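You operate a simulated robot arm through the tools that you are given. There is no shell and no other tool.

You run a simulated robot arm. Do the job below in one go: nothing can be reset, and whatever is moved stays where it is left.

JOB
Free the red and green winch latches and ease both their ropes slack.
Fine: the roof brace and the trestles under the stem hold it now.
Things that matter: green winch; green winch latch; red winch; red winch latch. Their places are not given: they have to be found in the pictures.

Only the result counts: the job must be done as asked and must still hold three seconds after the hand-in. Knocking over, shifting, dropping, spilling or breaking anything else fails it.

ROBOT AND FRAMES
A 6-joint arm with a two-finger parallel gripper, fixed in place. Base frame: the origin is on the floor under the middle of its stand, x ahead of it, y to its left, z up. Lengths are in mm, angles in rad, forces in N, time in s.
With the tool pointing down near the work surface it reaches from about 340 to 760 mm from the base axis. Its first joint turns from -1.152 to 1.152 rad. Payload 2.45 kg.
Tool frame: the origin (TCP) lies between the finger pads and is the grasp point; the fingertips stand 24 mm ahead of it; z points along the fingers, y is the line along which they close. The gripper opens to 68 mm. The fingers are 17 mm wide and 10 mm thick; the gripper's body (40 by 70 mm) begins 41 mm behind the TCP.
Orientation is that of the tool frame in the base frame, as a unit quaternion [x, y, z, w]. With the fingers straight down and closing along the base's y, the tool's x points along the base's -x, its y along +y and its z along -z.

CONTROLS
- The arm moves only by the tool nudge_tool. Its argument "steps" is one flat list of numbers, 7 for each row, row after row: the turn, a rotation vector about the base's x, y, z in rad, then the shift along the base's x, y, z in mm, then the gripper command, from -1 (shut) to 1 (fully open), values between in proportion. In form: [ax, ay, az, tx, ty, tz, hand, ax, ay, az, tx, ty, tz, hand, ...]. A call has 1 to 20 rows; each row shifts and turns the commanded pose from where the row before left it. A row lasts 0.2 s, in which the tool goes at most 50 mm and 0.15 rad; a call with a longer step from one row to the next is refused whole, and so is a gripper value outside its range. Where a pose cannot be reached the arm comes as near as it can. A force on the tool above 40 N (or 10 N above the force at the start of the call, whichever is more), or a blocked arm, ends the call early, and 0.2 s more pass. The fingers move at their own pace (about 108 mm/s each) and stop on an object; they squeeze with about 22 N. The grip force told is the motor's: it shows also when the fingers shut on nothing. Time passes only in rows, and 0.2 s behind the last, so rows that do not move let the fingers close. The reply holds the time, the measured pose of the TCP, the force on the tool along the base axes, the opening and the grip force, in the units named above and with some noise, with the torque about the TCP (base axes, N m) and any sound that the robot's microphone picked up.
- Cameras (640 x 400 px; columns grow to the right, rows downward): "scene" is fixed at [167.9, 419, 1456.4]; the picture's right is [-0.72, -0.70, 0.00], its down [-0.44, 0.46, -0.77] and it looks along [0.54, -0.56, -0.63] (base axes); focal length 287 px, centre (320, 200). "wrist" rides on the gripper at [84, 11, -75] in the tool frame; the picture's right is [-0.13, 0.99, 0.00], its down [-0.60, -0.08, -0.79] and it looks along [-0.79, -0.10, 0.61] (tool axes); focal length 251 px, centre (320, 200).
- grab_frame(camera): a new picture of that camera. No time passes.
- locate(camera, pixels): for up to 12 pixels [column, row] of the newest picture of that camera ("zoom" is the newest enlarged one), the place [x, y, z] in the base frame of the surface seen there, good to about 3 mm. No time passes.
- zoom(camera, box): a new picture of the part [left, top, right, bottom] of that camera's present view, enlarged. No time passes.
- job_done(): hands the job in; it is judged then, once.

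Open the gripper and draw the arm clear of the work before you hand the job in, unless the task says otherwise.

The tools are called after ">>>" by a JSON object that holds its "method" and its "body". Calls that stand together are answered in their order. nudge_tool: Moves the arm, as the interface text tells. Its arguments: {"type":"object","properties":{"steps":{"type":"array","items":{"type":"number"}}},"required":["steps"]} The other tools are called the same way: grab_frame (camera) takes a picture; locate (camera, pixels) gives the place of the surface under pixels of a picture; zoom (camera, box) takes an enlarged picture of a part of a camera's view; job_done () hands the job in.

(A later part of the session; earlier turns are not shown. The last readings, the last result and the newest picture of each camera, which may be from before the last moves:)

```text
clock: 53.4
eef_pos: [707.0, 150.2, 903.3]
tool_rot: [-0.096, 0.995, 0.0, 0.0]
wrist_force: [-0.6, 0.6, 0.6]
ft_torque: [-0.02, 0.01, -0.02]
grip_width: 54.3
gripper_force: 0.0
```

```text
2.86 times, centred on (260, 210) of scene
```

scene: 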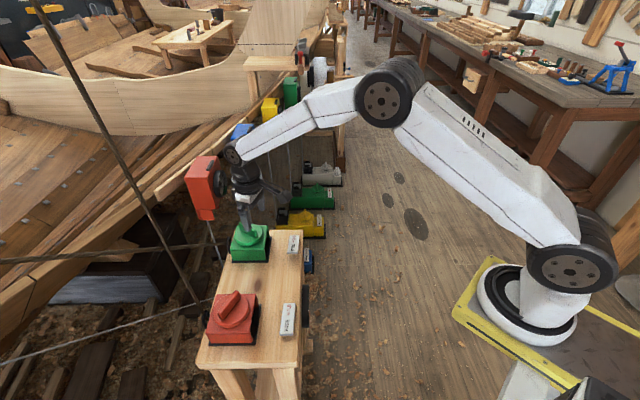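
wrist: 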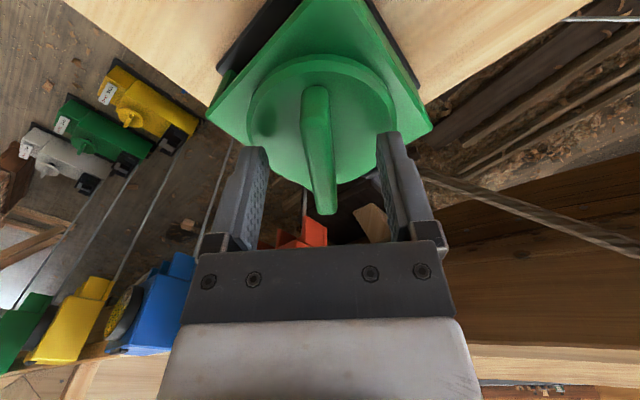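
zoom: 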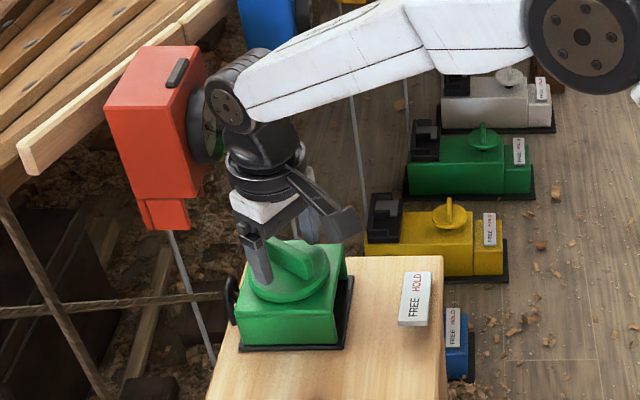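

The green bar is centred between the fingers. In the scene view the wrist looks near the red hanging dial, so I check the real distance before turning anything.

>>> {"method": "locate", "body": {"camera": "scene", "pixels": [[227, 177], [222, 165], [219, 187], [205, 180], [216, 205], [240, 200], [237, 178]]}}

>>> {"method": "locate", "body": {"camera": "wrist", "pixels": [[316, 92], [318, 130], [325, 205], [250, 105], [395, 105], [315, 62]]}}

```text
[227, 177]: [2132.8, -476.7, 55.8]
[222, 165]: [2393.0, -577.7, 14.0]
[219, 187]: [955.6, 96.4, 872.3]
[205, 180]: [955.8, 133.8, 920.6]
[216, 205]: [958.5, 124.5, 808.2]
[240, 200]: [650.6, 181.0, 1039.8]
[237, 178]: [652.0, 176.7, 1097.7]
```

```text
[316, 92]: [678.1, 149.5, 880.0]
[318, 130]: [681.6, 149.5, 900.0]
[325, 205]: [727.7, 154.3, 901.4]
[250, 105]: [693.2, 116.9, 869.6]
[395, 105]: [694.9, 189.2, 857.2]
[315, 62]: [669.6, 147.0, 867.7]
```

The wrist is 200+ mm from the hanging dial, so there's no conflict. I close on the green bar with a small −0.03 rad alignment trim and 2 mm lower.

>>> {"method": "nudge_tool", "body": {"steps": [0, 0, -0.03, 0, 0, -2, 0.2, 0, 0, 0, 0, 0, 0, -0.3, 0, 0, 0, 0, 0, 0, -1, 0, 0, 0, 0, 0, 0, -1]}}

```text
clock: 54.4
eef_pos: [706.6, 150.0, 900.4]
tool_rot: [-0.081, 0.997, -0.001, 0.0]
wrist_force: [1.4, 2.4, -0.3]
ft_torque: [0.24, -0.04, 0.12]
grip_width: 11.7
gripper_force: 32.7
```

Very well aligned grip (2.8 N, 0.12 N·m at 9.3°). Now a gentle CW test on the green knob.

>>> {"method": "nudge_tool", "body": {"steps": [0, 0, -0.03, 0, 0, 0, -1, 0, 0, -0.03, 0, 0, 0, -1, 0, 0, -0.03, 0, 0, 0, -1]}}

>>> {"method": "zoom", "body": {"camera": "wrist", "box": [180, 0, 460, 230]}}

```text
clock: 55.2
eef_pos: [706.3, 150.3, 901.4]
tool_rot: [-0.037, 0.999, 0.0, -0.002]
wrist_force: [-4.9, 5.9, -1.6]
ft_torque: [0.29, -0.92, 0.2]
grip_width: 11.8
gripper_force: 33.0
```

```text
1.74 times, centred on (320, 115) of wrist
```

zoom: 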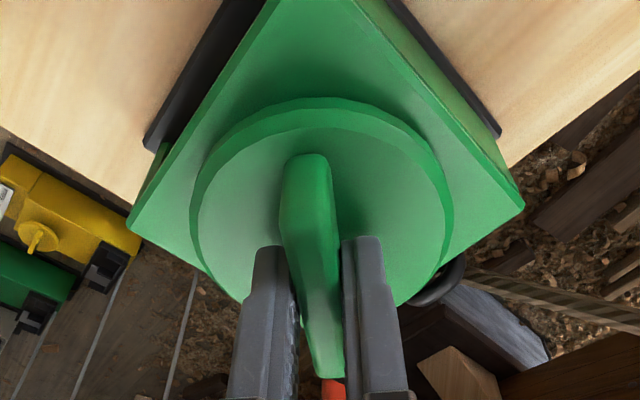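

Green also turns CW easily (0.2 N·m, bar following). I continue CW slowly in 0.04 rad rows with loads watched.

>>> {"method": "nudge_tool", "body": {"steps": [0, 0, -0.04, 0, 0, 0, -1, 0, 0, -0.04, 0, 0, 0, -1, 0, 0, -0.04, 0, 0, 0, -1, 0, 0, -0.04, 0, 0, 0, -1, 0, 0, -0.04, 0, 0, 0, -1, 0, 0, -0.04, 0, 0, 0, -1]}}

>>> {"method": "zoom", "body": {"camera": "wrist", "box": [180, 0, 460, 230]}}

```text
clock: 56.6
eef_pos: [707.5, 150.7, 900.9]
tool_rot: [0.083, 0.997, -0.001, -0.001]
wrist_force: [-5.4, 14.8, -3.7]
ft_torque: [0.28, -0.43, 0.25]
grip_width: 12.2
gripper_force: 32.5
```

```text
1.74 times, centred on (320, 115) of wrist
```

zoom: 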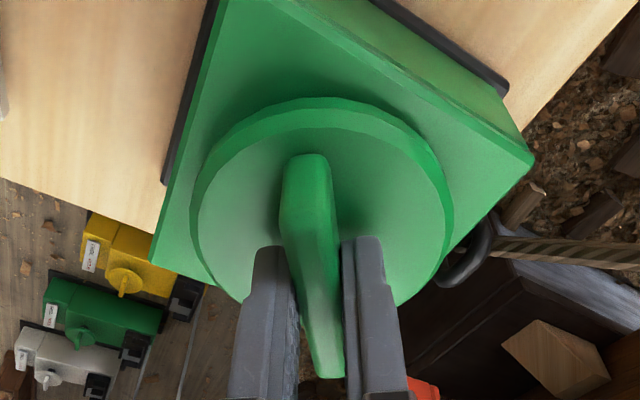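

At −9.5°, torque 0.25, side force ~15 N in y; I trim +1.2 mm y and continue.

>>> {"method": "nudge_tool", "body": {"steps": [0, 0, -0.04, 0, 1.2, 0, -1, 0, 0, -0.04, 0, 0.1, 0, -1, 0, 0, -0.04, 0, 0.1, 0, -1, 0, 0, -0.04, 0, 0.1, 0, -1, 0, 0, -0.04, 0, 0.1, 0, -1, 0, 0, -0.04, 0, 0.1, 0, -1, 0, 0, -0.04, 0, 0.1, 0, -1]}}

>>> {"method": "zoom", "body": {"camera": "wrist", "box": [180, 0, 460, 230]}}

```text
clock: 58.2
eef_pos: [705.7, 151.5, 900.3]
tool_rot: [0.222, 0.975, -0.001, 0.0]
wrist_force: [-2.0, 10.4, -4.4]
ft_torque: [0.7, 0.83, 0.25]
grip_width: 12.0
gripper_force: 32.0
```

```text
1.74 times, centred on (320, 115) of wrist
```

zoom: 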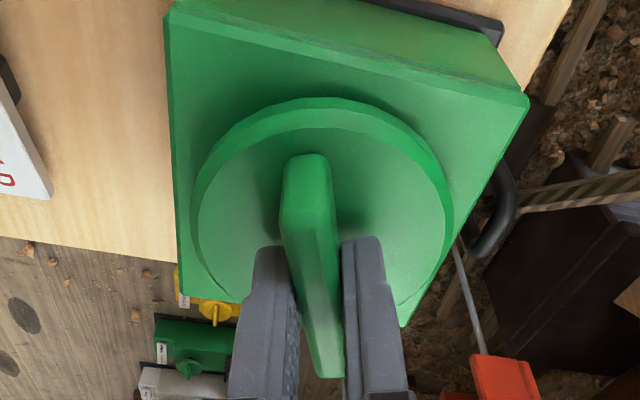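

35° eased on green with steady low torque. Continuing with a small +y trim.

>>> {"method": "nudge_tool", "body": {"steps": [0, 0, -0.04, 0.3, 0.6, 0, -1, 0, 0, -0.04, 0.1, 0.1, 0, -1, 0, 0, -0.04, 0.1, 0.1, 0, -1, 0, 0, -0.04, 0.1, 0.1, 0, -1, 0, 0, -0.04, 0.1, 0.1, 0, -1, 0, 0, -0.04, 0.1, 0.1, 0, -1, 0, 0, -0.04, 0.1, 0.1, 0, -1, 0, 0, -0.04, 0.1, 0.1, 0, -1]}}

>>> {"method": "zoom", "body": {"camera": "wrist", "box": [180, 0, 460, 230]}}

```text
clock: 60.0
eef_pos: [707.2, 153.1, 899.8]
tool_rot: [0.375, 0.927, -0.001, -0.002]
wrist_force: [-7.8, 1.2, -4.0]
ft_torque: [0.43, 0.02, 0.22]
grip_width: 11.9
gripper_force: 32.4
```

```text
1.74 times, centred on (320, 115) of wrist
```

zoom: 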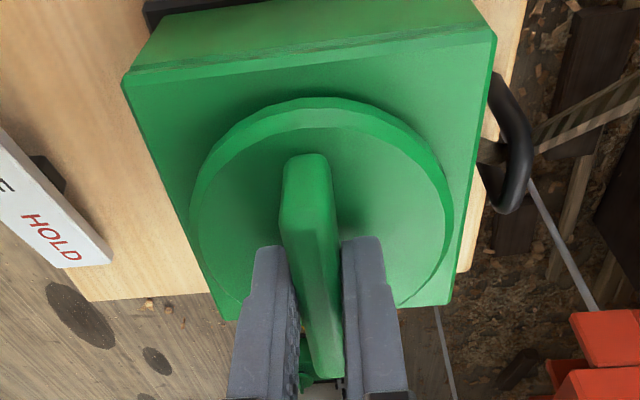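

53° eased on green, smooth. Continuing ~25° more before I check the gauge.

>>> {"method": "nudge_tool", "body": {"steps": [0, 0, -0.04, 0, 0, 0, -1, 0, 0, -0.04, 0.1, 0, 0, -1, 0, 0, -0.04, 0.1, 0, 0, -1, 0, 0, -0.04, 0.1, 0, 0, -1, 0, 0, -0.04, 0.1, 0, 0, -1, 0, 0, -0.04, 0.1, 0, 0, -1, 0, 0, -0.04, 0.1, 0, 0, -1, 0, 0, -0.04, 0.1, 0, 0, -1, 0, 0, -0.04, 0.1, 0, 0, -1, 0, 0, -0.04, 0.1, 0, 0, -1, 0, 0, -0.04, 0.1, 0, 0, -1]}}

>>> {"method": "zoom", "body": {"camera": "wrist", "box": [180, 0, 460, 230]}}

>>> {"method": "zoom", "body": {"camera": "scene", "box": [0, 140, 320, 350]}}

```text
clock: 62.4
eef_pos: [708.5, 152.5, 899.8]
tool_rot: [0.568, 0.823, -0.001, -0.002]
wrist_force: [-19.1, 2.5, -0.4]
ft_torque: [0.29, -0.13, 0.18]
grip_width: 12.1
gripper_force: 32.2
```

```text
1.74 times, centred on (320, 115) of wrist
```

zoom: 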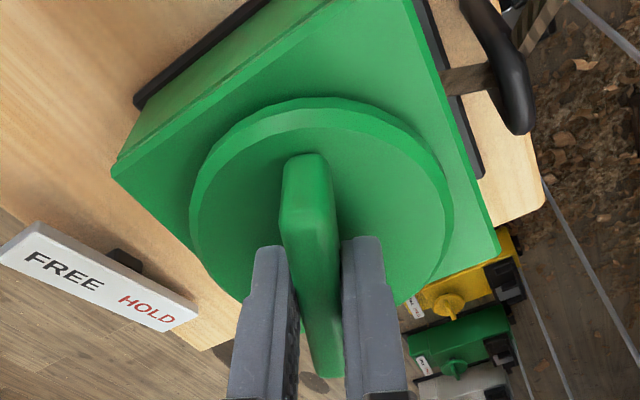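

```text
1.90 times, centred on (160, 245) of scene
```

zoom: 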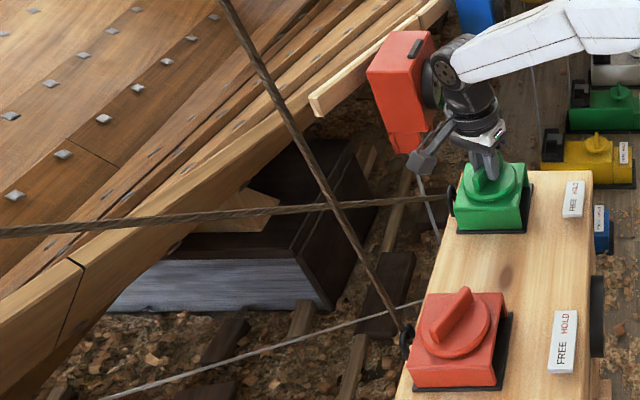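

78° eased on green. I release, lift clear, and go back to the gauge viewpoint.

>>> {"method": "nudge_tool", "body": {"steps": [0, 0, 0, 0, 0, 0, 0.2, 0, 0, 0, 0, 0, 0, 0.6, 0, 0, 0, 0, 0, 25, 0.6, 0, 0, 0.1, 0, 0, 35, 0.6, 0, 0, 0.13, -20, 0, 6, 1, 0, 0, 0.13, -30, 0, 0, 1, 0, 0, 0.13, -35, -4, 0, 1, 0, 0, 0.13, -35, -4, 0, 1, 0, 0, 0.13, -35, -4, 0, 1, 0, 0, 0.13, -35, -4, 0, 1, 0, 0, 0.13, -35, -4, 0, 1, 0, 0, 0.13, -35, -4, 0, 1, 0, 0, 0.13, -30, -4, 0, 1, 0, 0, 0.13, -15, -4, 0, 1, 0, 0, 0.13, 0, 0, 0, 1, 0, 0, 0.13, 0, 0, 0, 1, 0, 0, 0.13, 0, 0, 0, 1, 0, 0, 0.14, 0, 0, 0, 1]}}

>>> {"method": "grab_frame", "body": {"camera": "wrist"}}

>>> {"method": "zoom", "body": {"camera": "wrist", "box": [225, 40, 325, 110]}}

>>> {"method": "zoom", "body": {"camera": "scene", "box": [180, 210, 340, 350]}}

```text
clock: 66.2
eef_pos: [404.0, 119.9, 967.2]
tool_rot: [-0.356, 0.935, -0.001, 0.001]
wrist_force: [-0.3, -0.2, -0.1]
ft_torque: [-0.02, 0.02, -0.01]
grip_width: 67.9
gripper_force: 0.1
```

```text
taken
```

wrist: 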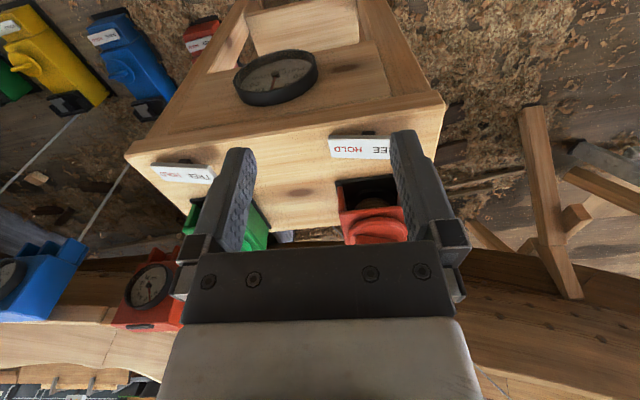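

```text
5.71 times, centred on (275, 75) of wrist
```

zoom: 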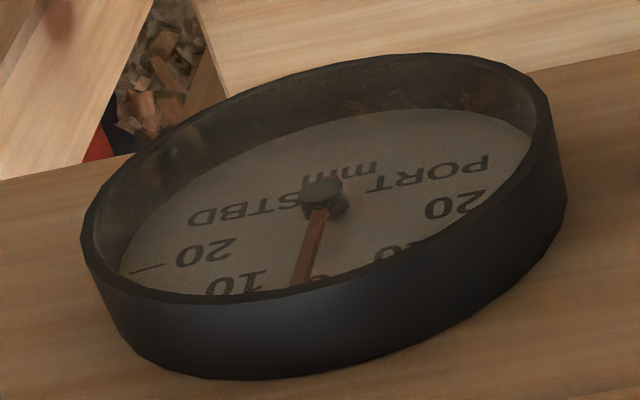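

```text
2.86 times, centred on (260, 280) of scene
```

zoom: 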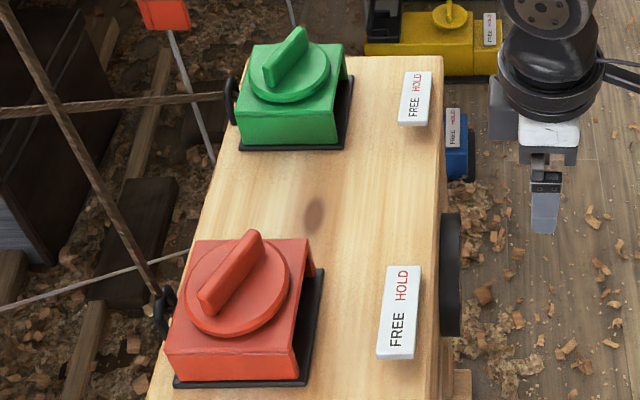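

The gauge is back near 2–3 STBD after easing green 78°, so the two ropes balance as expected and I can keep the stem centred by alternating. Rope still looks taut, so I go on: back to red, gripping flipped at 108° on its refined axis (548,312.5), which allows a long CW turn.

>>> {"method": "nudge_tool", "body": {"steps": [0, 0, 0.129, 16, 21.4, -0.5, 1, 0, 0, 0.129, 16, 21.4, -0.5, 1, 0, 0, 0.129, 16, 21.4, -0.5, 1, 0, 0, 0.129, 16, 21.4, -0.5, 1, 0, 0, 0.129, 16, 21.4, -0.5, 1, 0, 0, 0.129, 16, 21.4, -0.5, 0.5, 0, 0, 0.129, 16, 21.4, -0.5, 0.5, 0, 0, 0.129, 16, 21.4, -0.5, 0.5, 0, 0, 0.129, 16, 21.4, -0.5, 0.5, 0, 0, 0, 0, 0, -22, 0.5, 0, 0, 0, 0, 0, -22, 0.5, 0, 0, 0, 0, 0, -18, 0.5, 0, 0, 0, 0, 0, 0, 0.5]}}

>>> {"method": "zoom", "body": {"camera": "wrist", "box": [180, 0, 460, 230]}}

```text
clock: 69.0
eef_pos: [548.3, 313.6, 900.0]
tool_rot: [0.809, -0.588, 0.001, -0.001]
wrist_force: [-0.6, 0.6, -0.4]
ft_torque: [-0.01, 0.02, -0.04]
grip_width: 51.0
gripper_force: 0.1
```

```text
1.74 times, centred on (320, 115) of wrist
```

zoom: 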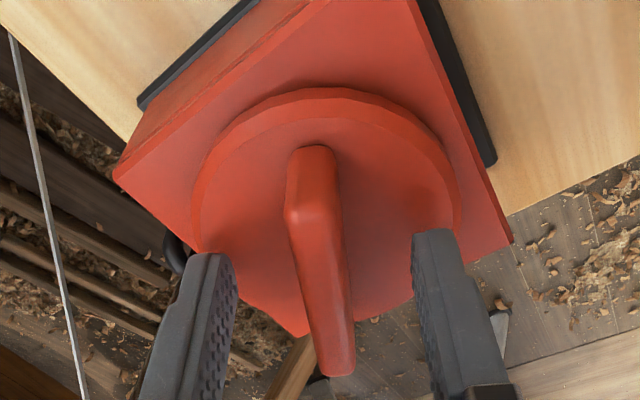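

Alignment matches the good green grip. I close and check the loads.

>>> {"method": "nudge_tool", "body": {"steps": [0, 0, 0, 0, 0, 0.5, -0.3, 0, 0, 0, 0, 0, 0, -1, 0, 0, 0, 0, 0, 0, -1]}}

>>> {"method": "nudge_tool", "body": {"steps": [0, 0, -0.03, 0, 0, 0, -1, 0, 0, -0.03, 0, 0, 0, -1, 0, 0, -0.03, 0, 0, 0, -1, 0, 0, -0.03, 0, 0, 0, -1]}}

```text
clock: 69.8
eef_pos: [546.0, 312.4, 900.0]
tool_rot: [0.809, -0.588, 0.0, 0.002]
wrist_force: [-11.0, -4.0, 4.0]
ft_torque: [-0.18, 0.11, 0.14]
grip_width: 11.9
gripper_force: 32.7
```

```text
clock: 70.8
eef_pos: [546.7, 313.4, 900.3]
tool_rot: [0.772, -0.635, 0.001, 0.001]
wrist_force: [-17.6, -6.2, 2.8]
ft_torque: [0.4, 0.15, 0.27]
grip_width: 12.1
gripper_force: 32.8
```

Loads are modest (force −18 N in x, torque 0.27). I trim (−1.8,−0.6) and continue CW on red.

>>> {"method": "nudge_tool", "body": {"steps": [0, 0, -0.04, -1.8, -0.6, 0, -1, 0, 0, -0.04, 0, 0, 0, -1, 0, 0, -0.04, 0, 0, 0, -1, 0, 0, -0.04, 0, 0, 0, -1, 0, 0, -0.04, 0, 0, 0, -1, 0, 0, -0.04, 0, 0, 0, -1, 0, 0, -0.04, 0, 0, 0, -1]}}

>>> {"method": "zoom", "body": {"camera": "wrist", "box": [180, 0, 460, 230]}}

```text
clock: 72.4
eef_pos: [546.9, 313.1, 900.3]
tool_rot: [-0.675, 0.737, -0.001, 0.0]
wrist_force: [2.0, 1.0, -15.8]
ft_torque: [-0.14, 0.23, 0.27]
grip_width: 12.0
gripper_force: 32.4
```

```text
1.74 times, centred on (320, 115) of wrist
```

zoom: 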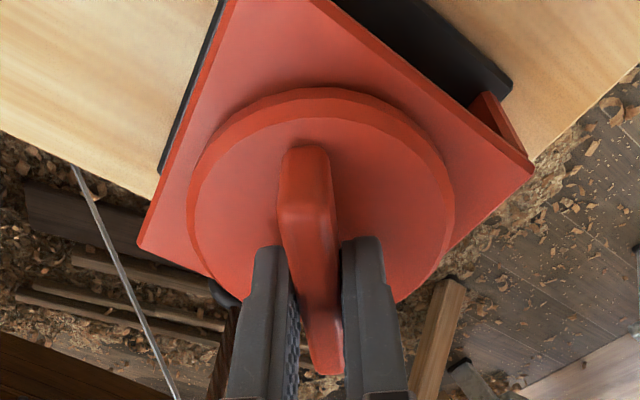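

Axis is dialled in: side force ~2 N. I lower 0.8 mm for the vertical load and continue CW.

>>> {"method": "nudge_tool", "body": {"steps": [0, 0, -0.04, 0, 0, -0.8, -1, 0, 0, -0.04, 0, 0, 0, -1, 0, 0, -0.04, 0, 0, 0, -1, 0, 0, -0.04, 0, 0, 0, -1, 0, 0, -0.04, 0, 0, 0, -1, 0, 0, -0.04, 0, 0, 0, -1, 0, 0, -0.04, 0, 0, 0, -1, 0, 0, -0.04, 0, 0, 0, -1, 0, 0, -0.04, 0, 0, 0, -1, 0, 0, -0.04, 0, 0, 0, -1]}}

>>> {"method": "zoom", "body": {"camera": "wrist", "box": [180, 0, 460, 230]}}

>>> {"method": "zoom", "body": {"camera": "scene", "box": [0, 140, 320, 350]}}

```text
clock: 74.6
eef_pos: [546.7, 312.7, 900.9]
tool_rot: [-0.515, 0.857, -0.001, 0.001]
wrist_force: [0.0, -3.2, 4.1]
ft_torque: [0.29, 0.14, 0.28]
grip_width: 11.7
gripper_force: 32.4
```

```text
1.74 times, centred on (320, 115) of wrist
```

zoom: 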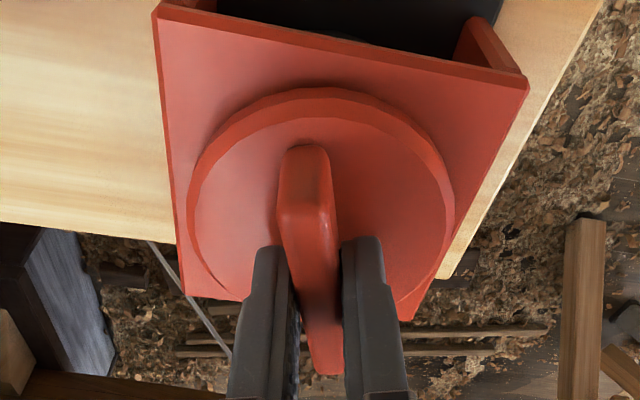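

```text
1.90 times, centred on (160, 245) of scene
```

zoom: 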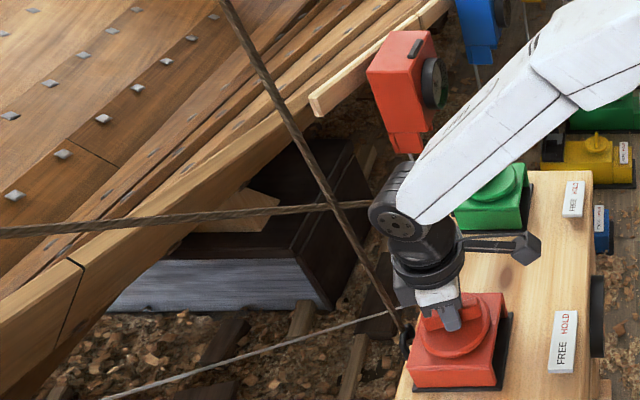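

Alignment is now near perfect (3 N), so torque readings are meaningful: +0.28 going CW. I take a quick CCW reading to gauge the remaining rope tension.

>>> {"method": "nudge_tool", "body": {"steps": [0, 0, 0.03, 0, 0, 0, -1, 0, 0, 0.03, 0, 0, 0, -1, 0, 0, 0.03, 0, 0, 0, -1]}}

>>> {"method": "nudge_tool", "body": {"steps": [0, 0, -0.03, 0, 0, 0, -1, 0, 0, -0.03, 0, 0, 0, -1, 0, 0, -0.03, 0, 0, 0, -1, 0, 0, -0.03, 0, 0, 0, -1]}}

```text
clock: 75.4
eef_pos: [546.7, 313.9, 899.6]
tool_rot: [-0.554, 0.832, -0.001, 0.001]
wrist_force: [2.7, -3.8, 3.7]
ft_torque: [0.17, 0.08, -0.78]
grip_width: 12.4
gripper_force: 33.0
```

```text
clock: 76.4
eef_pos: [545.9, 313.1, 900.2]
tool_rot: [-0.504, 0.864, -0.001, 0.001]
wrist_force: [9.1, 2.8, 1.2]
ft_torque: [-0.59, 0.51, 0.28]
grip_width: 11.8
gripper_force: 32.6
```

CCW takes −0.78 and CW only +0.28, so the rope still pulls (about 0.25 N·m) in the CW, paying-out direction. I continue easing red another ~35°, keeping the expected gauge within ~10 PORT.

>>> {"method": "nudge_tool", "body": {"steps": [0, 0, -0.04, 0.4, 0, 0, -1, 0, 0, -0.04, 0, 0, 0, -1, 0, 0, -0.04, 0, 0, 0, -1, 0, 0, -0.04, 0, 0, 0, -1, 0, 0, -0.04, 0, 0, 0, -1, 0, 0, -0.04, 0, 0, 0, -1, 0, 0, -0.04, 0, 0, 0, -1, 0, 0, -0.04, 0, 0, 0, -1, 0, 0, -0.04, 0, 0, 0, -1, 0, 0, -0.04, 0, 0, 0, -1, 0, 0, -0.04, 0, 0, 0, -1, 0, 0, -0.04, 0, 0, 0, -1, 0, 0, -0.04, 0, 0, 0, -1, 0, 0, -0.04, 0, 0, 0, -1, 0, 0, -0.04, 0, 0, 0, -1]}}

>>> {"method": "zoom", "body": {"camera": "wrist", "box": [180, 0, 460, 230]}}

>>> {"method": "zoom", "body": {"camera": "scene", "box": [0, 140, 320, 350]}}

```text
clock: 79.6
eef_pos: [547.5, 313.3, 900.6]
tool_rot: [-0.226, 0.974, -0.001, 0.001]
wrist_force: [-1.5, 5.1, 10.0]
ft_torque: [0.21, 0.0, 0.32]
grip_width: 12.0
gripper_force: 32.5
```

```text
1.74 times, centred on (320, 115) of wrist
```

zoom: 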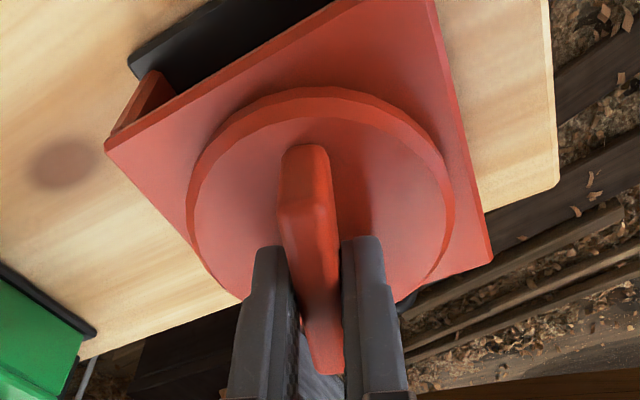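

```text
1.90 times, centred on (160, 245) of scene
```

zoom: 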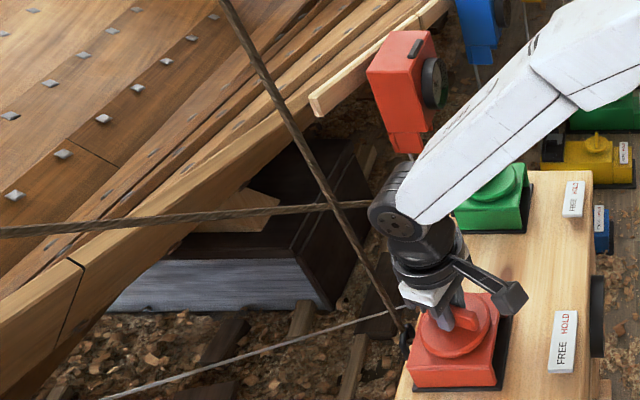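

Red is now eased about 180° in total, smooth all the way. I release and check the gauge.

>>> {"method": "nudge_tool", "body": {"steps": [0, 0, 0, 0, 0, 0, 0.2, 0, 0, 0, 0, 0, 0, 0.5, 0, 0, 0, 0, 0, 25, 0.5, 0, 0, 0, 0, 0, 35, 0.5, 0, 0, 0.045, -24, -32, 1, 1, 0, 0, 0.045, -24, -32, 1, 1, 0, 0, 0.045, -24, -32, 1, 1, 0, 0, 0.045, -24, -32, 1, 1, 0, 0, 0.045, -24, -32, 1, 1, 0, 0, 0.045, -24, -32, 1, 1]}}

>>> {"method": "grab_frame", "body": {"camera": "wrist"}}

>>> {"method": "zoom", "body": {"camera": "wrist", "box": [225, 40, 325, 110]}}

>>> {"method": "zoom", "body": {"camera": "scene", "box": [0, 140, 320, 350]}}

```text
clock: 81.8
eef_pos: [401.0, 121.0, 966.1]
tool_rot: [-0.356, 0.934, 0.0, 0.0]
wrist_force: [-0.5, -0.1, 0.1]
ft_torque: [0.01, 0.0, -0.02]
grip_width: 68.0
gripper_force: 0.1
```

```text
taken
```

wrist: 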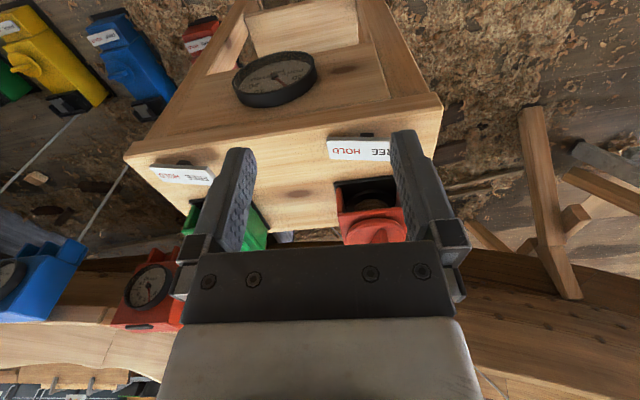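

```text
5.71 times, centred on (275, 75) of wrist
```

zoom: 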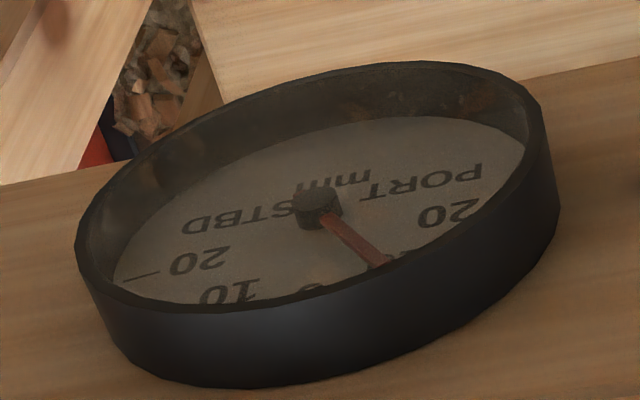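

```text
1.90 times, centred on (160, 245) of scene
```

zoom: 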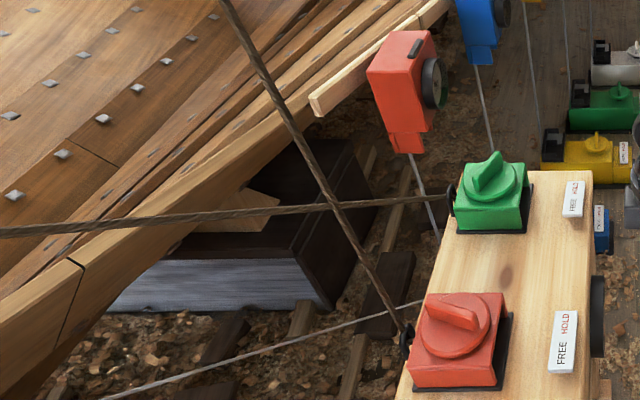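

Gauge is at ~11 PORT now, still linear with the red angle. Before going on with green, I compare with the floor units, which are the same type (knob plus HOLD/FREE sign), to see how their bars sit relative to the body in HOLD.

>>> {"method": "zoom", "body": {"camera": "wrist", "box": [0, 0, 230, 160]}}

>>> {"method": "zoom", "body": {"camera": "scene", "box": [270, 150, 350, 210]}}

>>> {"method": "zoom", "body": {"camera": "scene", "box": [265, 195, 345, 275]}}

>>> {"method": "zoom", "body": {"camera": "wrist", "box": [320, 120, 450, 260]}}

```text
2.50 times, centred on (115, 80) of wrist
```

zoom: 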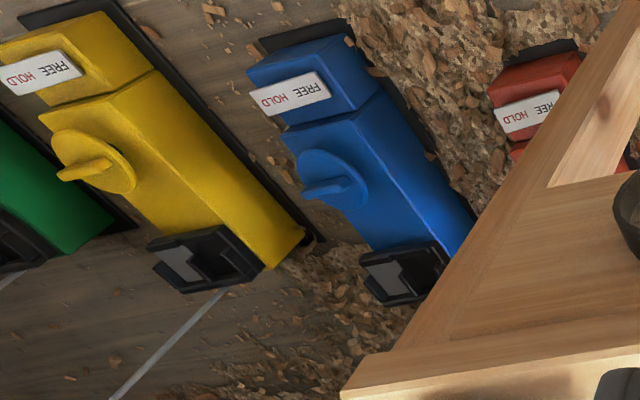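

```text
6.67 times, centred on (310, 180) of scene
```

zoom: 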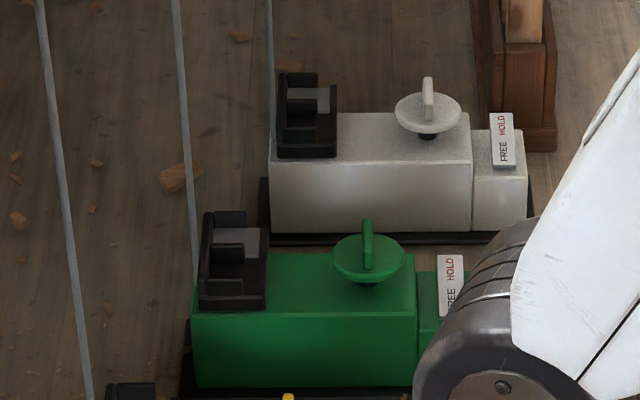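

```text
5.00 times, centred on (305, 235) of scene
```

zoom: 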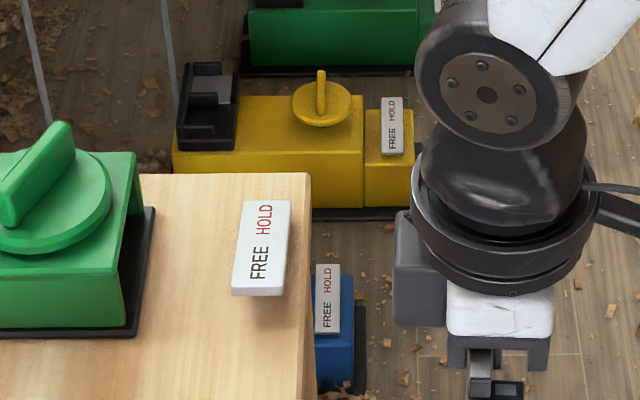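

```text
2.86 times, centred on (385, 190) of wrist
```

zoom: 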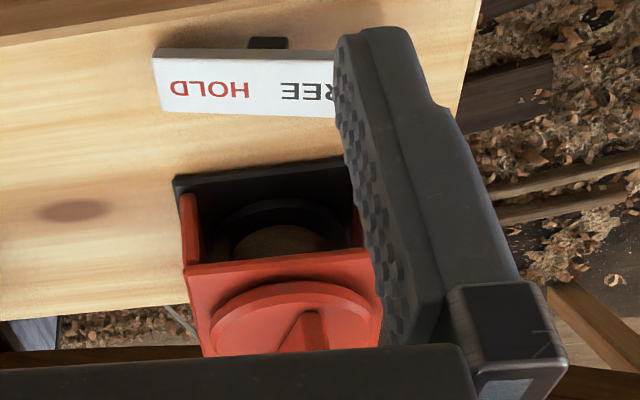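

Important detail: my earlier points on the signs gave the HOLD end lower (z≈815–818) than the FREE end (z≈831–833), so the plate may be a rocker that acts as the latch. I measure the sign corners carefully on both.

>>> {"method": "zoom", "body": {"camera": "scene", "box": [268, 225, 318, 345]}}

>>> {"method": "locate", "body": {"camera": "scene", "pixels": [[286, 306], [293, 306], [285, 319], [292, 320], [283, 332], [290, 333], [291, 237], [298, 237], [289, 245], [296, 246], [288, 252], [295, 253]]}}

>>> {"method": "zoom", "body": {"camera": "wrist", "box": [130, 120, 260, 220]}}

```text
3.33 times, centred on (293, 285) of scene
```

zoom: 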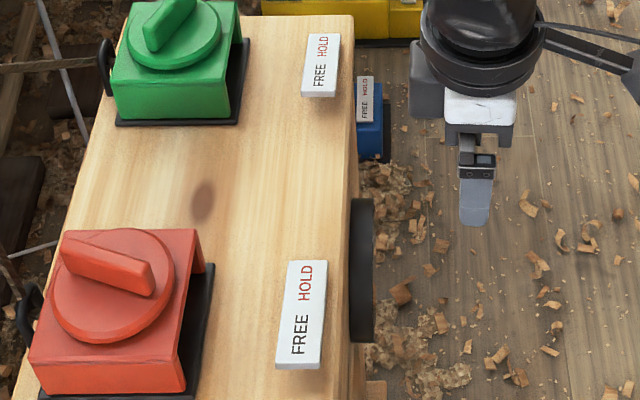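

```text
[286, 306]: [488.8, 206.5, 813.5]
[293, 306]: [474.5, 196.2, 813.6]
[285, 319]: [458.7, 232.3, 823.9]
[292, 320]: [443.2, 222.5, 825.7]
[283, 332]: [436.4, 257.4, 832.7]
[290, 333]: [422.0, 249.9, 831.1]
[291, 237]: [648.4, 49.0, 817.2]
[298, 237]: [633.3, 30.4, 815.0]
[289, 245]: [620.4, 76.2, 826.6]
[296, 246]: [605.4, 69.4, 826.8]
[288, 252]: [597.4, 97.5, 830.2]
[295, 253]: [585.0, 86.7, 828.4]
```

```text
4.00 times, centred on (195, 170) of wrist
```

zoom: 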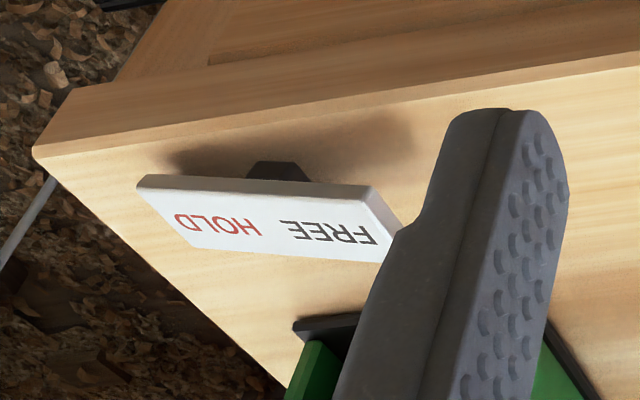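

This settles it: each white plate is a rocker on a black pivot, HOLD end down (z≈813), FREE end up (z≈832). So the rocker is the latch, still in HOLD, and the knob is the winch drum; with the latch holding, CCW was blocked and my CW turns hauled rope in. I need to press the FREE end down, then ease CCW. I start with red: shut the fingers and go above its FREE end at (435,247).

>>> {"method": "nudge_tool", "body": {"steps": [0, 0, 0.02, 8.5, 31.5, -10, -1, 0, 0, 0.02, 8.5, 31.5, -16, -1, 0, 0, 0.02, 8.5, 31.5, -20, -1, 0, 0, 0, 8.5, 31.5, -20, -1, 0, 0, 0, 0, 0, -20, -1, 0, 0, 0, 0, 0, 0, -1]}}

>>> {"method": "grab_frame", "body": {"camera": "wrist"}}

>>> {"method": "zoom", "body": {"camera": "scene", "box": [220, 240, 340, 360]}}

```text
clock: 83.2
eef_pos: [435.7, 247.5, 878.9]
tool_rot: [-0.383, 0.924, -0.001, 0.0]
wrist_force: [0.1, -0.3, 0.1]
ft_torque: [-0.02, 0.01, -0.01]
grip_width: 0.0
gripper_force: 22.3
```

```text
taken
```

wrist: 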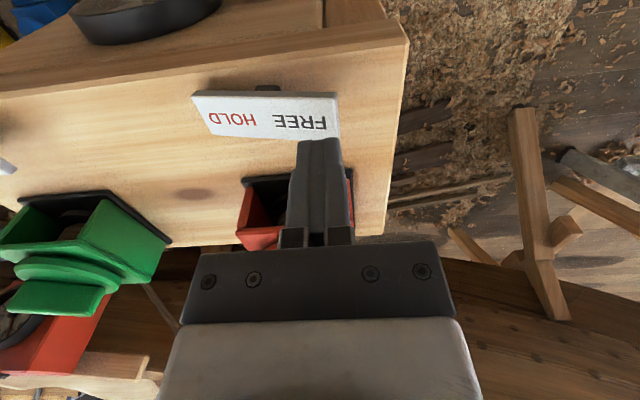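

```text
3.33 times, centred on (280, 300) of scene
```

zoom: 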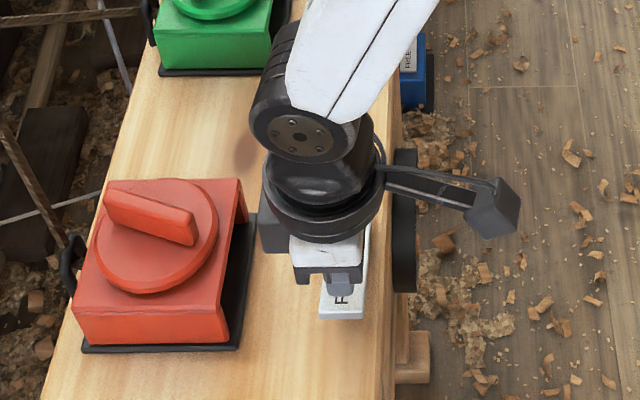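

The shut fingertips are right over the red rocker's FREE end. I press down slowly and watch for force, sound and movement.

>>> {"method": "nudge_tool", "body": {"steps": [0, 0, 0, 0, 0, -12, -1, 0, 0, 0, 0, 0, -8, -1, 0, 0, 0, 0, 0, -4, -1, 0, 0, 0, 0, 0, -4, -1]}}

>>> {"method": "grab_frame", "body": {"camera": "wrist"}}

```text
clock: 84.2
eef_pos: [435.7, 246.5, 850.1]
tool_rot: [-0.382, 0.924, -0.001, 0.0]
wrist_force: [-0.5, 0.6, 0.9]
ft_torque: [0.04, 0.0, -0.01]
grip_width: 0.1
gripper_force: 21.7
```

```text
taken
```

wrist: 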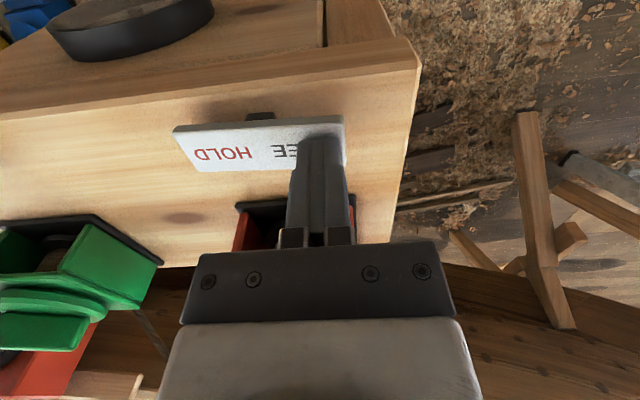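

Tip is at z≈826 over the FREE end, and no contact force yet. I continue down in small steps.

>>> {"method": "nudge_tool", "body": {"steps": [0, 0, 0, 0, 0, -3, -1, 0, 0, 0, 0, 0, -3, -1, 0, 0, 0, 0, 0, -3, -1]}}

>>> {"method": "zoom", "body": {"camera": "wrist", "box": [160, 60, 440, 260]}}

```text
clock: 85.0
eef_pos: [436.1, 247.1, 842.7]
tool_rot: [-0.382, 0.924, 0.0, 0.001]
wrist_force: [-1.4, -0.4, 7.3]
ft_torque: [-0.09, 0.01, -0.02]
grip_width: 0.1
gripper_force: 22.0
```

```text
2.00 times, centred on (300, 160) of wrist
```

zoom: 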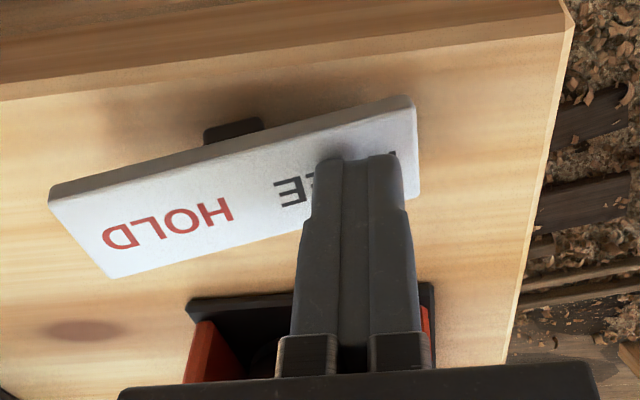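

The rocker is tipping: HOLD end is rising, with 7 N at the fingertip. I keep pressing gently to the end of its travel.

>>> {"method": "nudge_tool", "body": {"steps": [0, 0, 0, 0, 0, -3, -1, 0, 0, 0, 0, 0, -3, -1]}}

>>> {"method": "zoom", "body": {"camera": "wrist", "box": [160, 60, 440, 260]}}

>>> {"method": "zoom", "body": {"camera": "scene", "box": [180, 240, 320, 350]}}

```text
clock: 85.4
eef_pos: [436.4, 246.9, 842.8]
tool_rot: [-0.382, 0.924, -0.001, -0.001]
wrist_force: [-6.4, -2.8, 15.3]
ft_torque: [-0.19, 0.04, -0.06]
grip_width: 0.0
gripper_force: 21.8
stopped in row 2: the force on the tool passed its limit at 47 N (the readings are from after the stop); the commanded pose is now the measured one
```

```text
2.00 times, centred on (300, 160) of wrist
```

zoom: 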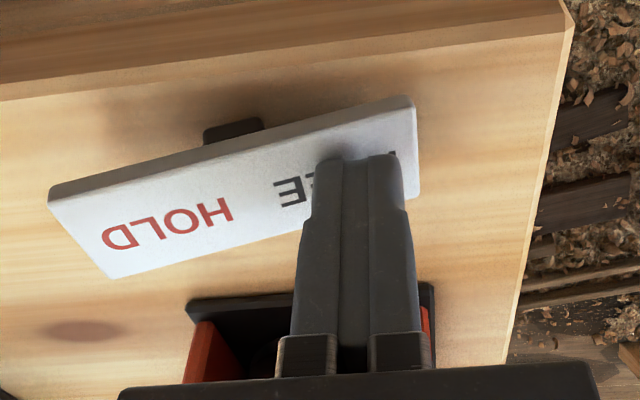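

```text
3.64 times, centred on (250, 295) of scene
```

zoom: 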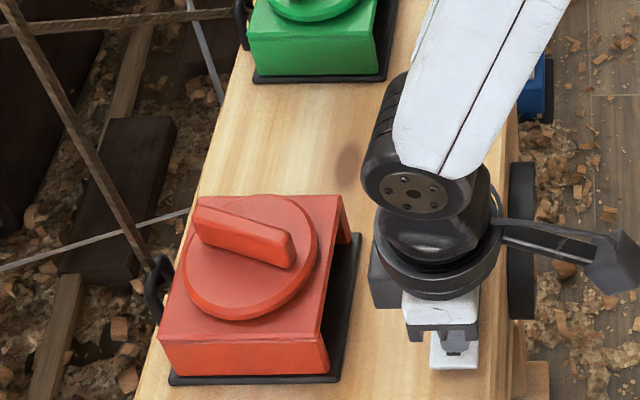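

The rocker hit its end stop (47 N limit tripped, holding now at 15 N). I lift off and check that it stays at FREE, and whether knob or gauge moved.

>>> {"method": "nudge_tool", "body": {"steps": [0, 0, 0, 0, 0, 8, -1, 0, 0, 0, 0, 0, 25, -1, 0, 0, 0, 0, 0, 30, -1, 0, 0, -0.02, -8.5, -31.5, 20, -1, 0, 0, -0.02, -8.5, -31.5, 20, 0, 0, 0, -0.02, -8.5, -31.5, 20, 1, 0, 0, 0, -8.5, -31.5, 0, 1]}}

>>> {"method": "grab_frame", "body": {"camera": "wrist"}}

>>> {"method": "zoom", "body": {"camera": "wrist", "box": [225, 40, 325, 110]}}

>>> {"method": "grab_frame", "body": {"camera": "scene"}}

>>> {"method": "zoom", "body": {"camera": "scene", "box": [180, 210, 340, 350]}}

```text
clock: 87.0
eef_pos: [402.2, 120.4, 965.2]
tool_rot: [-0.355, 0.935, -0.001, 0.0]
wrist_force: [0.4, -0.3, -0.1]
ft_torque: [0.04, 0.01, 0.0]
grip_width: 67.9
gripper_force: 0.1
```

```text
taken
```

wrist: 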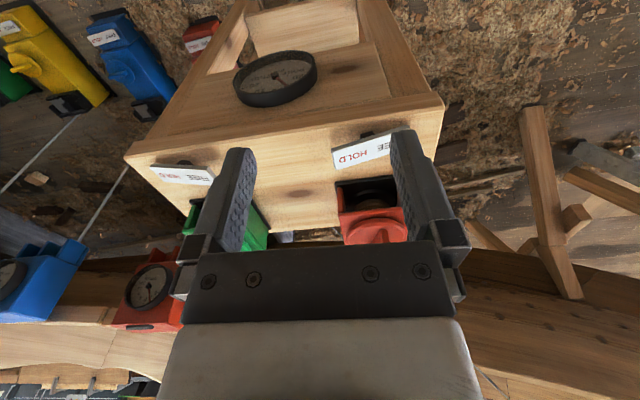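

```text
5.71 times, centred on (275, 75) of wrist
```

zoom: 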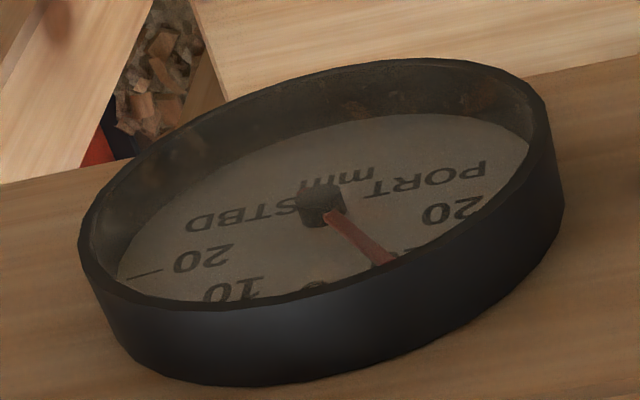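

```text
taken
```

scene: 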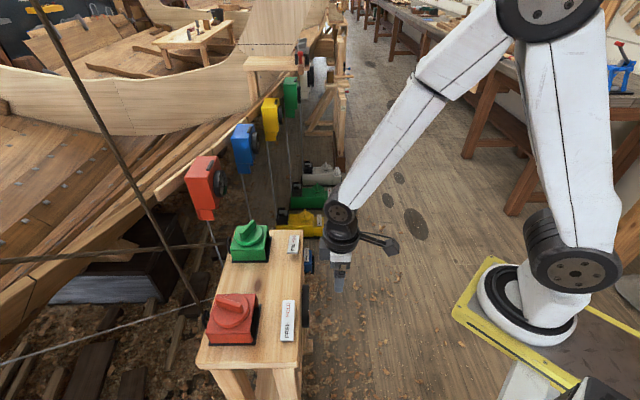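

```text
2.86 times, centred on (260, 280) of scene
```

zoom: 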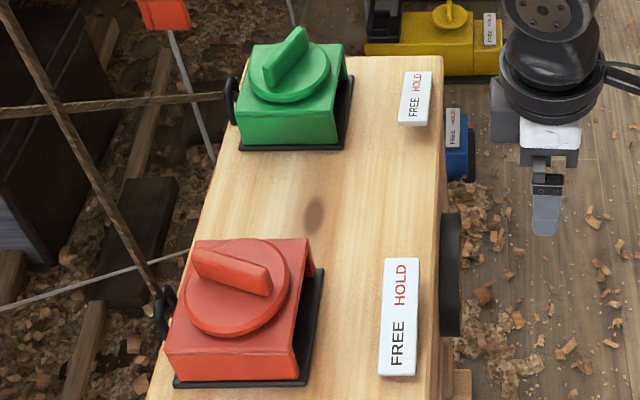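

The red latch stays at FREE (HOLD end now up), the knob didn't run, and the gauge stays at ~11 PORT. Now I grip the red winch again at 26° and ease it CCW.

>>> {"method": "nudge_tool", "body": {"steps": [0, 0, -0.045, 24.2, 32.2, -0.5, 1, 0, 0, -0.045, 24.2, 32.2, -0.5, 1, 0, 0, -0.045, 24.2, 32.2, -0.5, 1, 0, 0, -0.045, 24.2, 32.2, -0.5, 0.5, 0, 0, -0.045, 24.2, 32.2, -0.5, 0.5, 0, 0, -0.045, 24.2, 32.2, -0.5, 0.5, 0, 0, 0, 0, 0, -22, 0.5, 0, 0, 0, 0, 0, -22, 0.5, 0, 0, 0, 0, 0, -17.5, 0.5, 0, 0, 0, 0, 0, 0, -0.3, 0, 0, 0, 0, 0, 0, -1, 0, 0, 0, 0, 0, 0, -1]}}

>>> {"method": "zoom", "body": {"camera": "wrist", "box": [180, 0, 460, 230]}}

```text
clock: 89.6
eef_pos: [548.5, 314.4, 900.1]
tool_rot: [-0.226, 0.974, -0.001, 0.001]
wrist_force: [4.7, -5.5, -3.3]
ft_torque: [0.25, -0.03, 0.11]
grip_width: 11.7
gripper_force: 32.4
```

```text
1.74 times, centred on (320, 115) of wrist
```

zoom: 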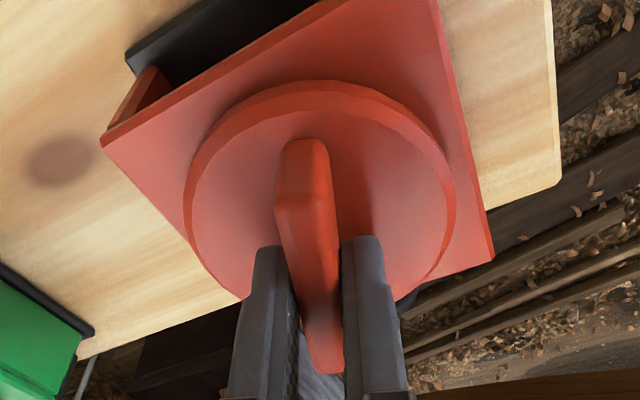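

Well gripped on the red bar (7 N, 0.11 N·m). Now a gentle CCW turn to see whether the freed latch lets the winch pay out.

>>> {"method": "nudge_tool", "body": {"steps": [0, 0, 0.03, -0.3, -0.6, 0, -1, 0, 0, 0.03, 0, 0, 0, -1, 0, 0, 0.03, 0, 0, 0, -1, 0, 0, 0.03, 0, 0, 0, -1]}}

>>> {"method": "zoom", "body": {"camera": "wrist", "box": [180, 0, 460, 230]}}

```text
clock: 90.6
eef_pos: [547.4, 314.0, 899.9]
tool_rot: [-0.284, 0.959, -0.001, 0.001]
wrist_force: [7.3, 1.0, -16.1]
ft_torque: [0.69, -0.68, -0.28]
grip_width: 11.7
gripper_force: 32.5
```

```text
1.74 times, centred on (320, 115) of wrist
```

zoom: 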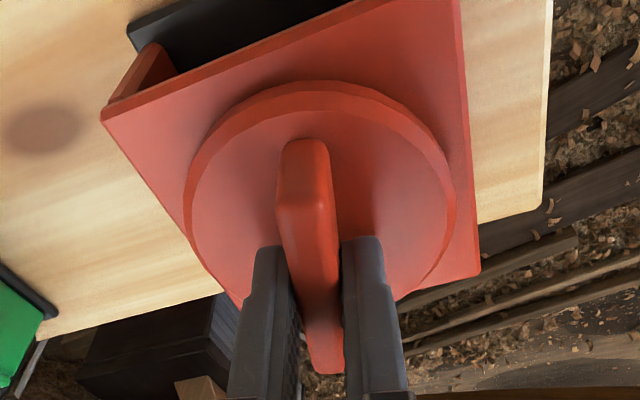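

With the latch freed, CCW now takes only −0.28 N·m (it was −0.78 and blocked), so the red rope pays out. I ease it on CCW by ~70°, trimming z.

>>> {"method": "nudge_tool", "body": {"steps": [0, 0, 0.05, 0.3, 0, -0.8, -1, 0, 0, 0.06, 0, 0, 0, -1, 0, 0, 0.06, 0, 0, 0, -1, 0, 0, 0.06, 0, 0, 0, -1, 0, 0, 0.06, 0, 0, 0, -1, 0, 0, 0.06, 0, 0, 0, -1, 0, 0, 0.06, 0, 0, 0, -1, 0, 0, 0.06, 0, 0, 0, -1, 0, 0, 0.06, 0, 0, 0, -1, 0, 0, 0.06, 0, 0, 0, -1]}}

>>> {"method": "zoom", "body": {"camera": "wrist", "box": [180, 0, 460, 230]}}

```text
clock: 92.8
eef_pos: [546.8, 313.9, 899.5]
tool_rot: [-0.551, 0.834, -0.001, 0.0]
wrist_force: [-13.6, 15.4, -5.6]
ft_torque: [-0.58, 0.61, -0.31]
grip_width: 11.7
gripper_force: 32.7
```

```text
1.74 times, centred on (320, 115) of wrist
```

zoom: 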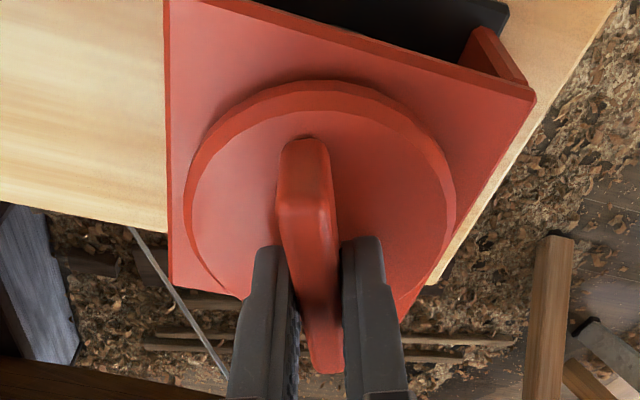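

Following well at 67°; side force ~20 N, so I trim (−1.2,+1.0) and continue CCW to about 108°.

>>> {"method": "nudge_tool", "body": {"steps": [0, 0, 0.05, -1.2, 1.0, 0, -1, 0, 0, 0.06, 0, 0, 0, -1, 0, 0, 0.06, 0, 0, 0, -1, 0, 0, 0.06, 0, 0, 0, -1, 0, 0, 0.06, 0, 0, 0, -1, 0, 0, 0.06, 0, 0, 0, -1, 0, 0, 0.06, 0, 0, 0, -1, 0, 0, 0.06, 0, 0, 0, -1, 0, 0, 0.06, 0, 0, 0, -1, 0, 0, 0.06, 0, 0, 0, -1, 0, 0, 0.06, 0, 0, 0, -1, 0, 0, 0.06, 0, 0, 0, -1]}}

>>> {"method": "zoom", "body": {"camera": "wrist", "box": [180, 0, 460, 230]}}

>>> {"method": "zoom", "body": {"camera": "scene", "box": [0, 140, 320, 350]}}

```text
clock: 95.4
eef_pos: [545.7, 313.8, 899.3]
tool_rot: [0.807, -0.591, -0.001, 0.0]
wrist_force: [-15.4, 0.5, -2.5]
ft_torque: [-0.14, 0.2, -0.3]
grip_width: 11.7
gripper_force: 32.3
```

```text
1.74 times, centred on (320, 115) of wrist
```

zoom: 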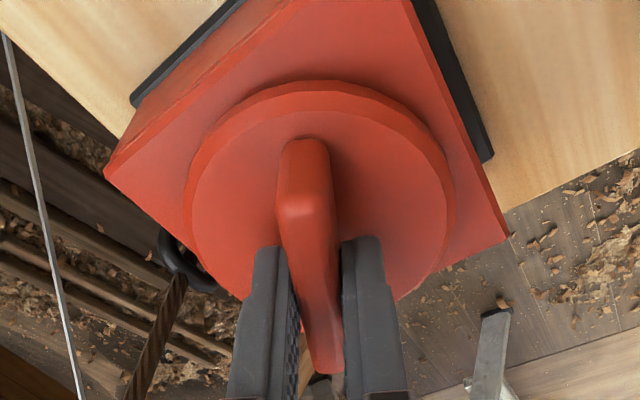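

```text
1.90 times, centred on (160, 245) of scene
```

zoom: 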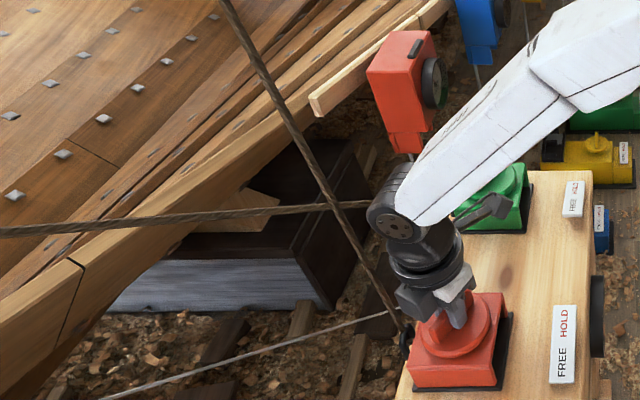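

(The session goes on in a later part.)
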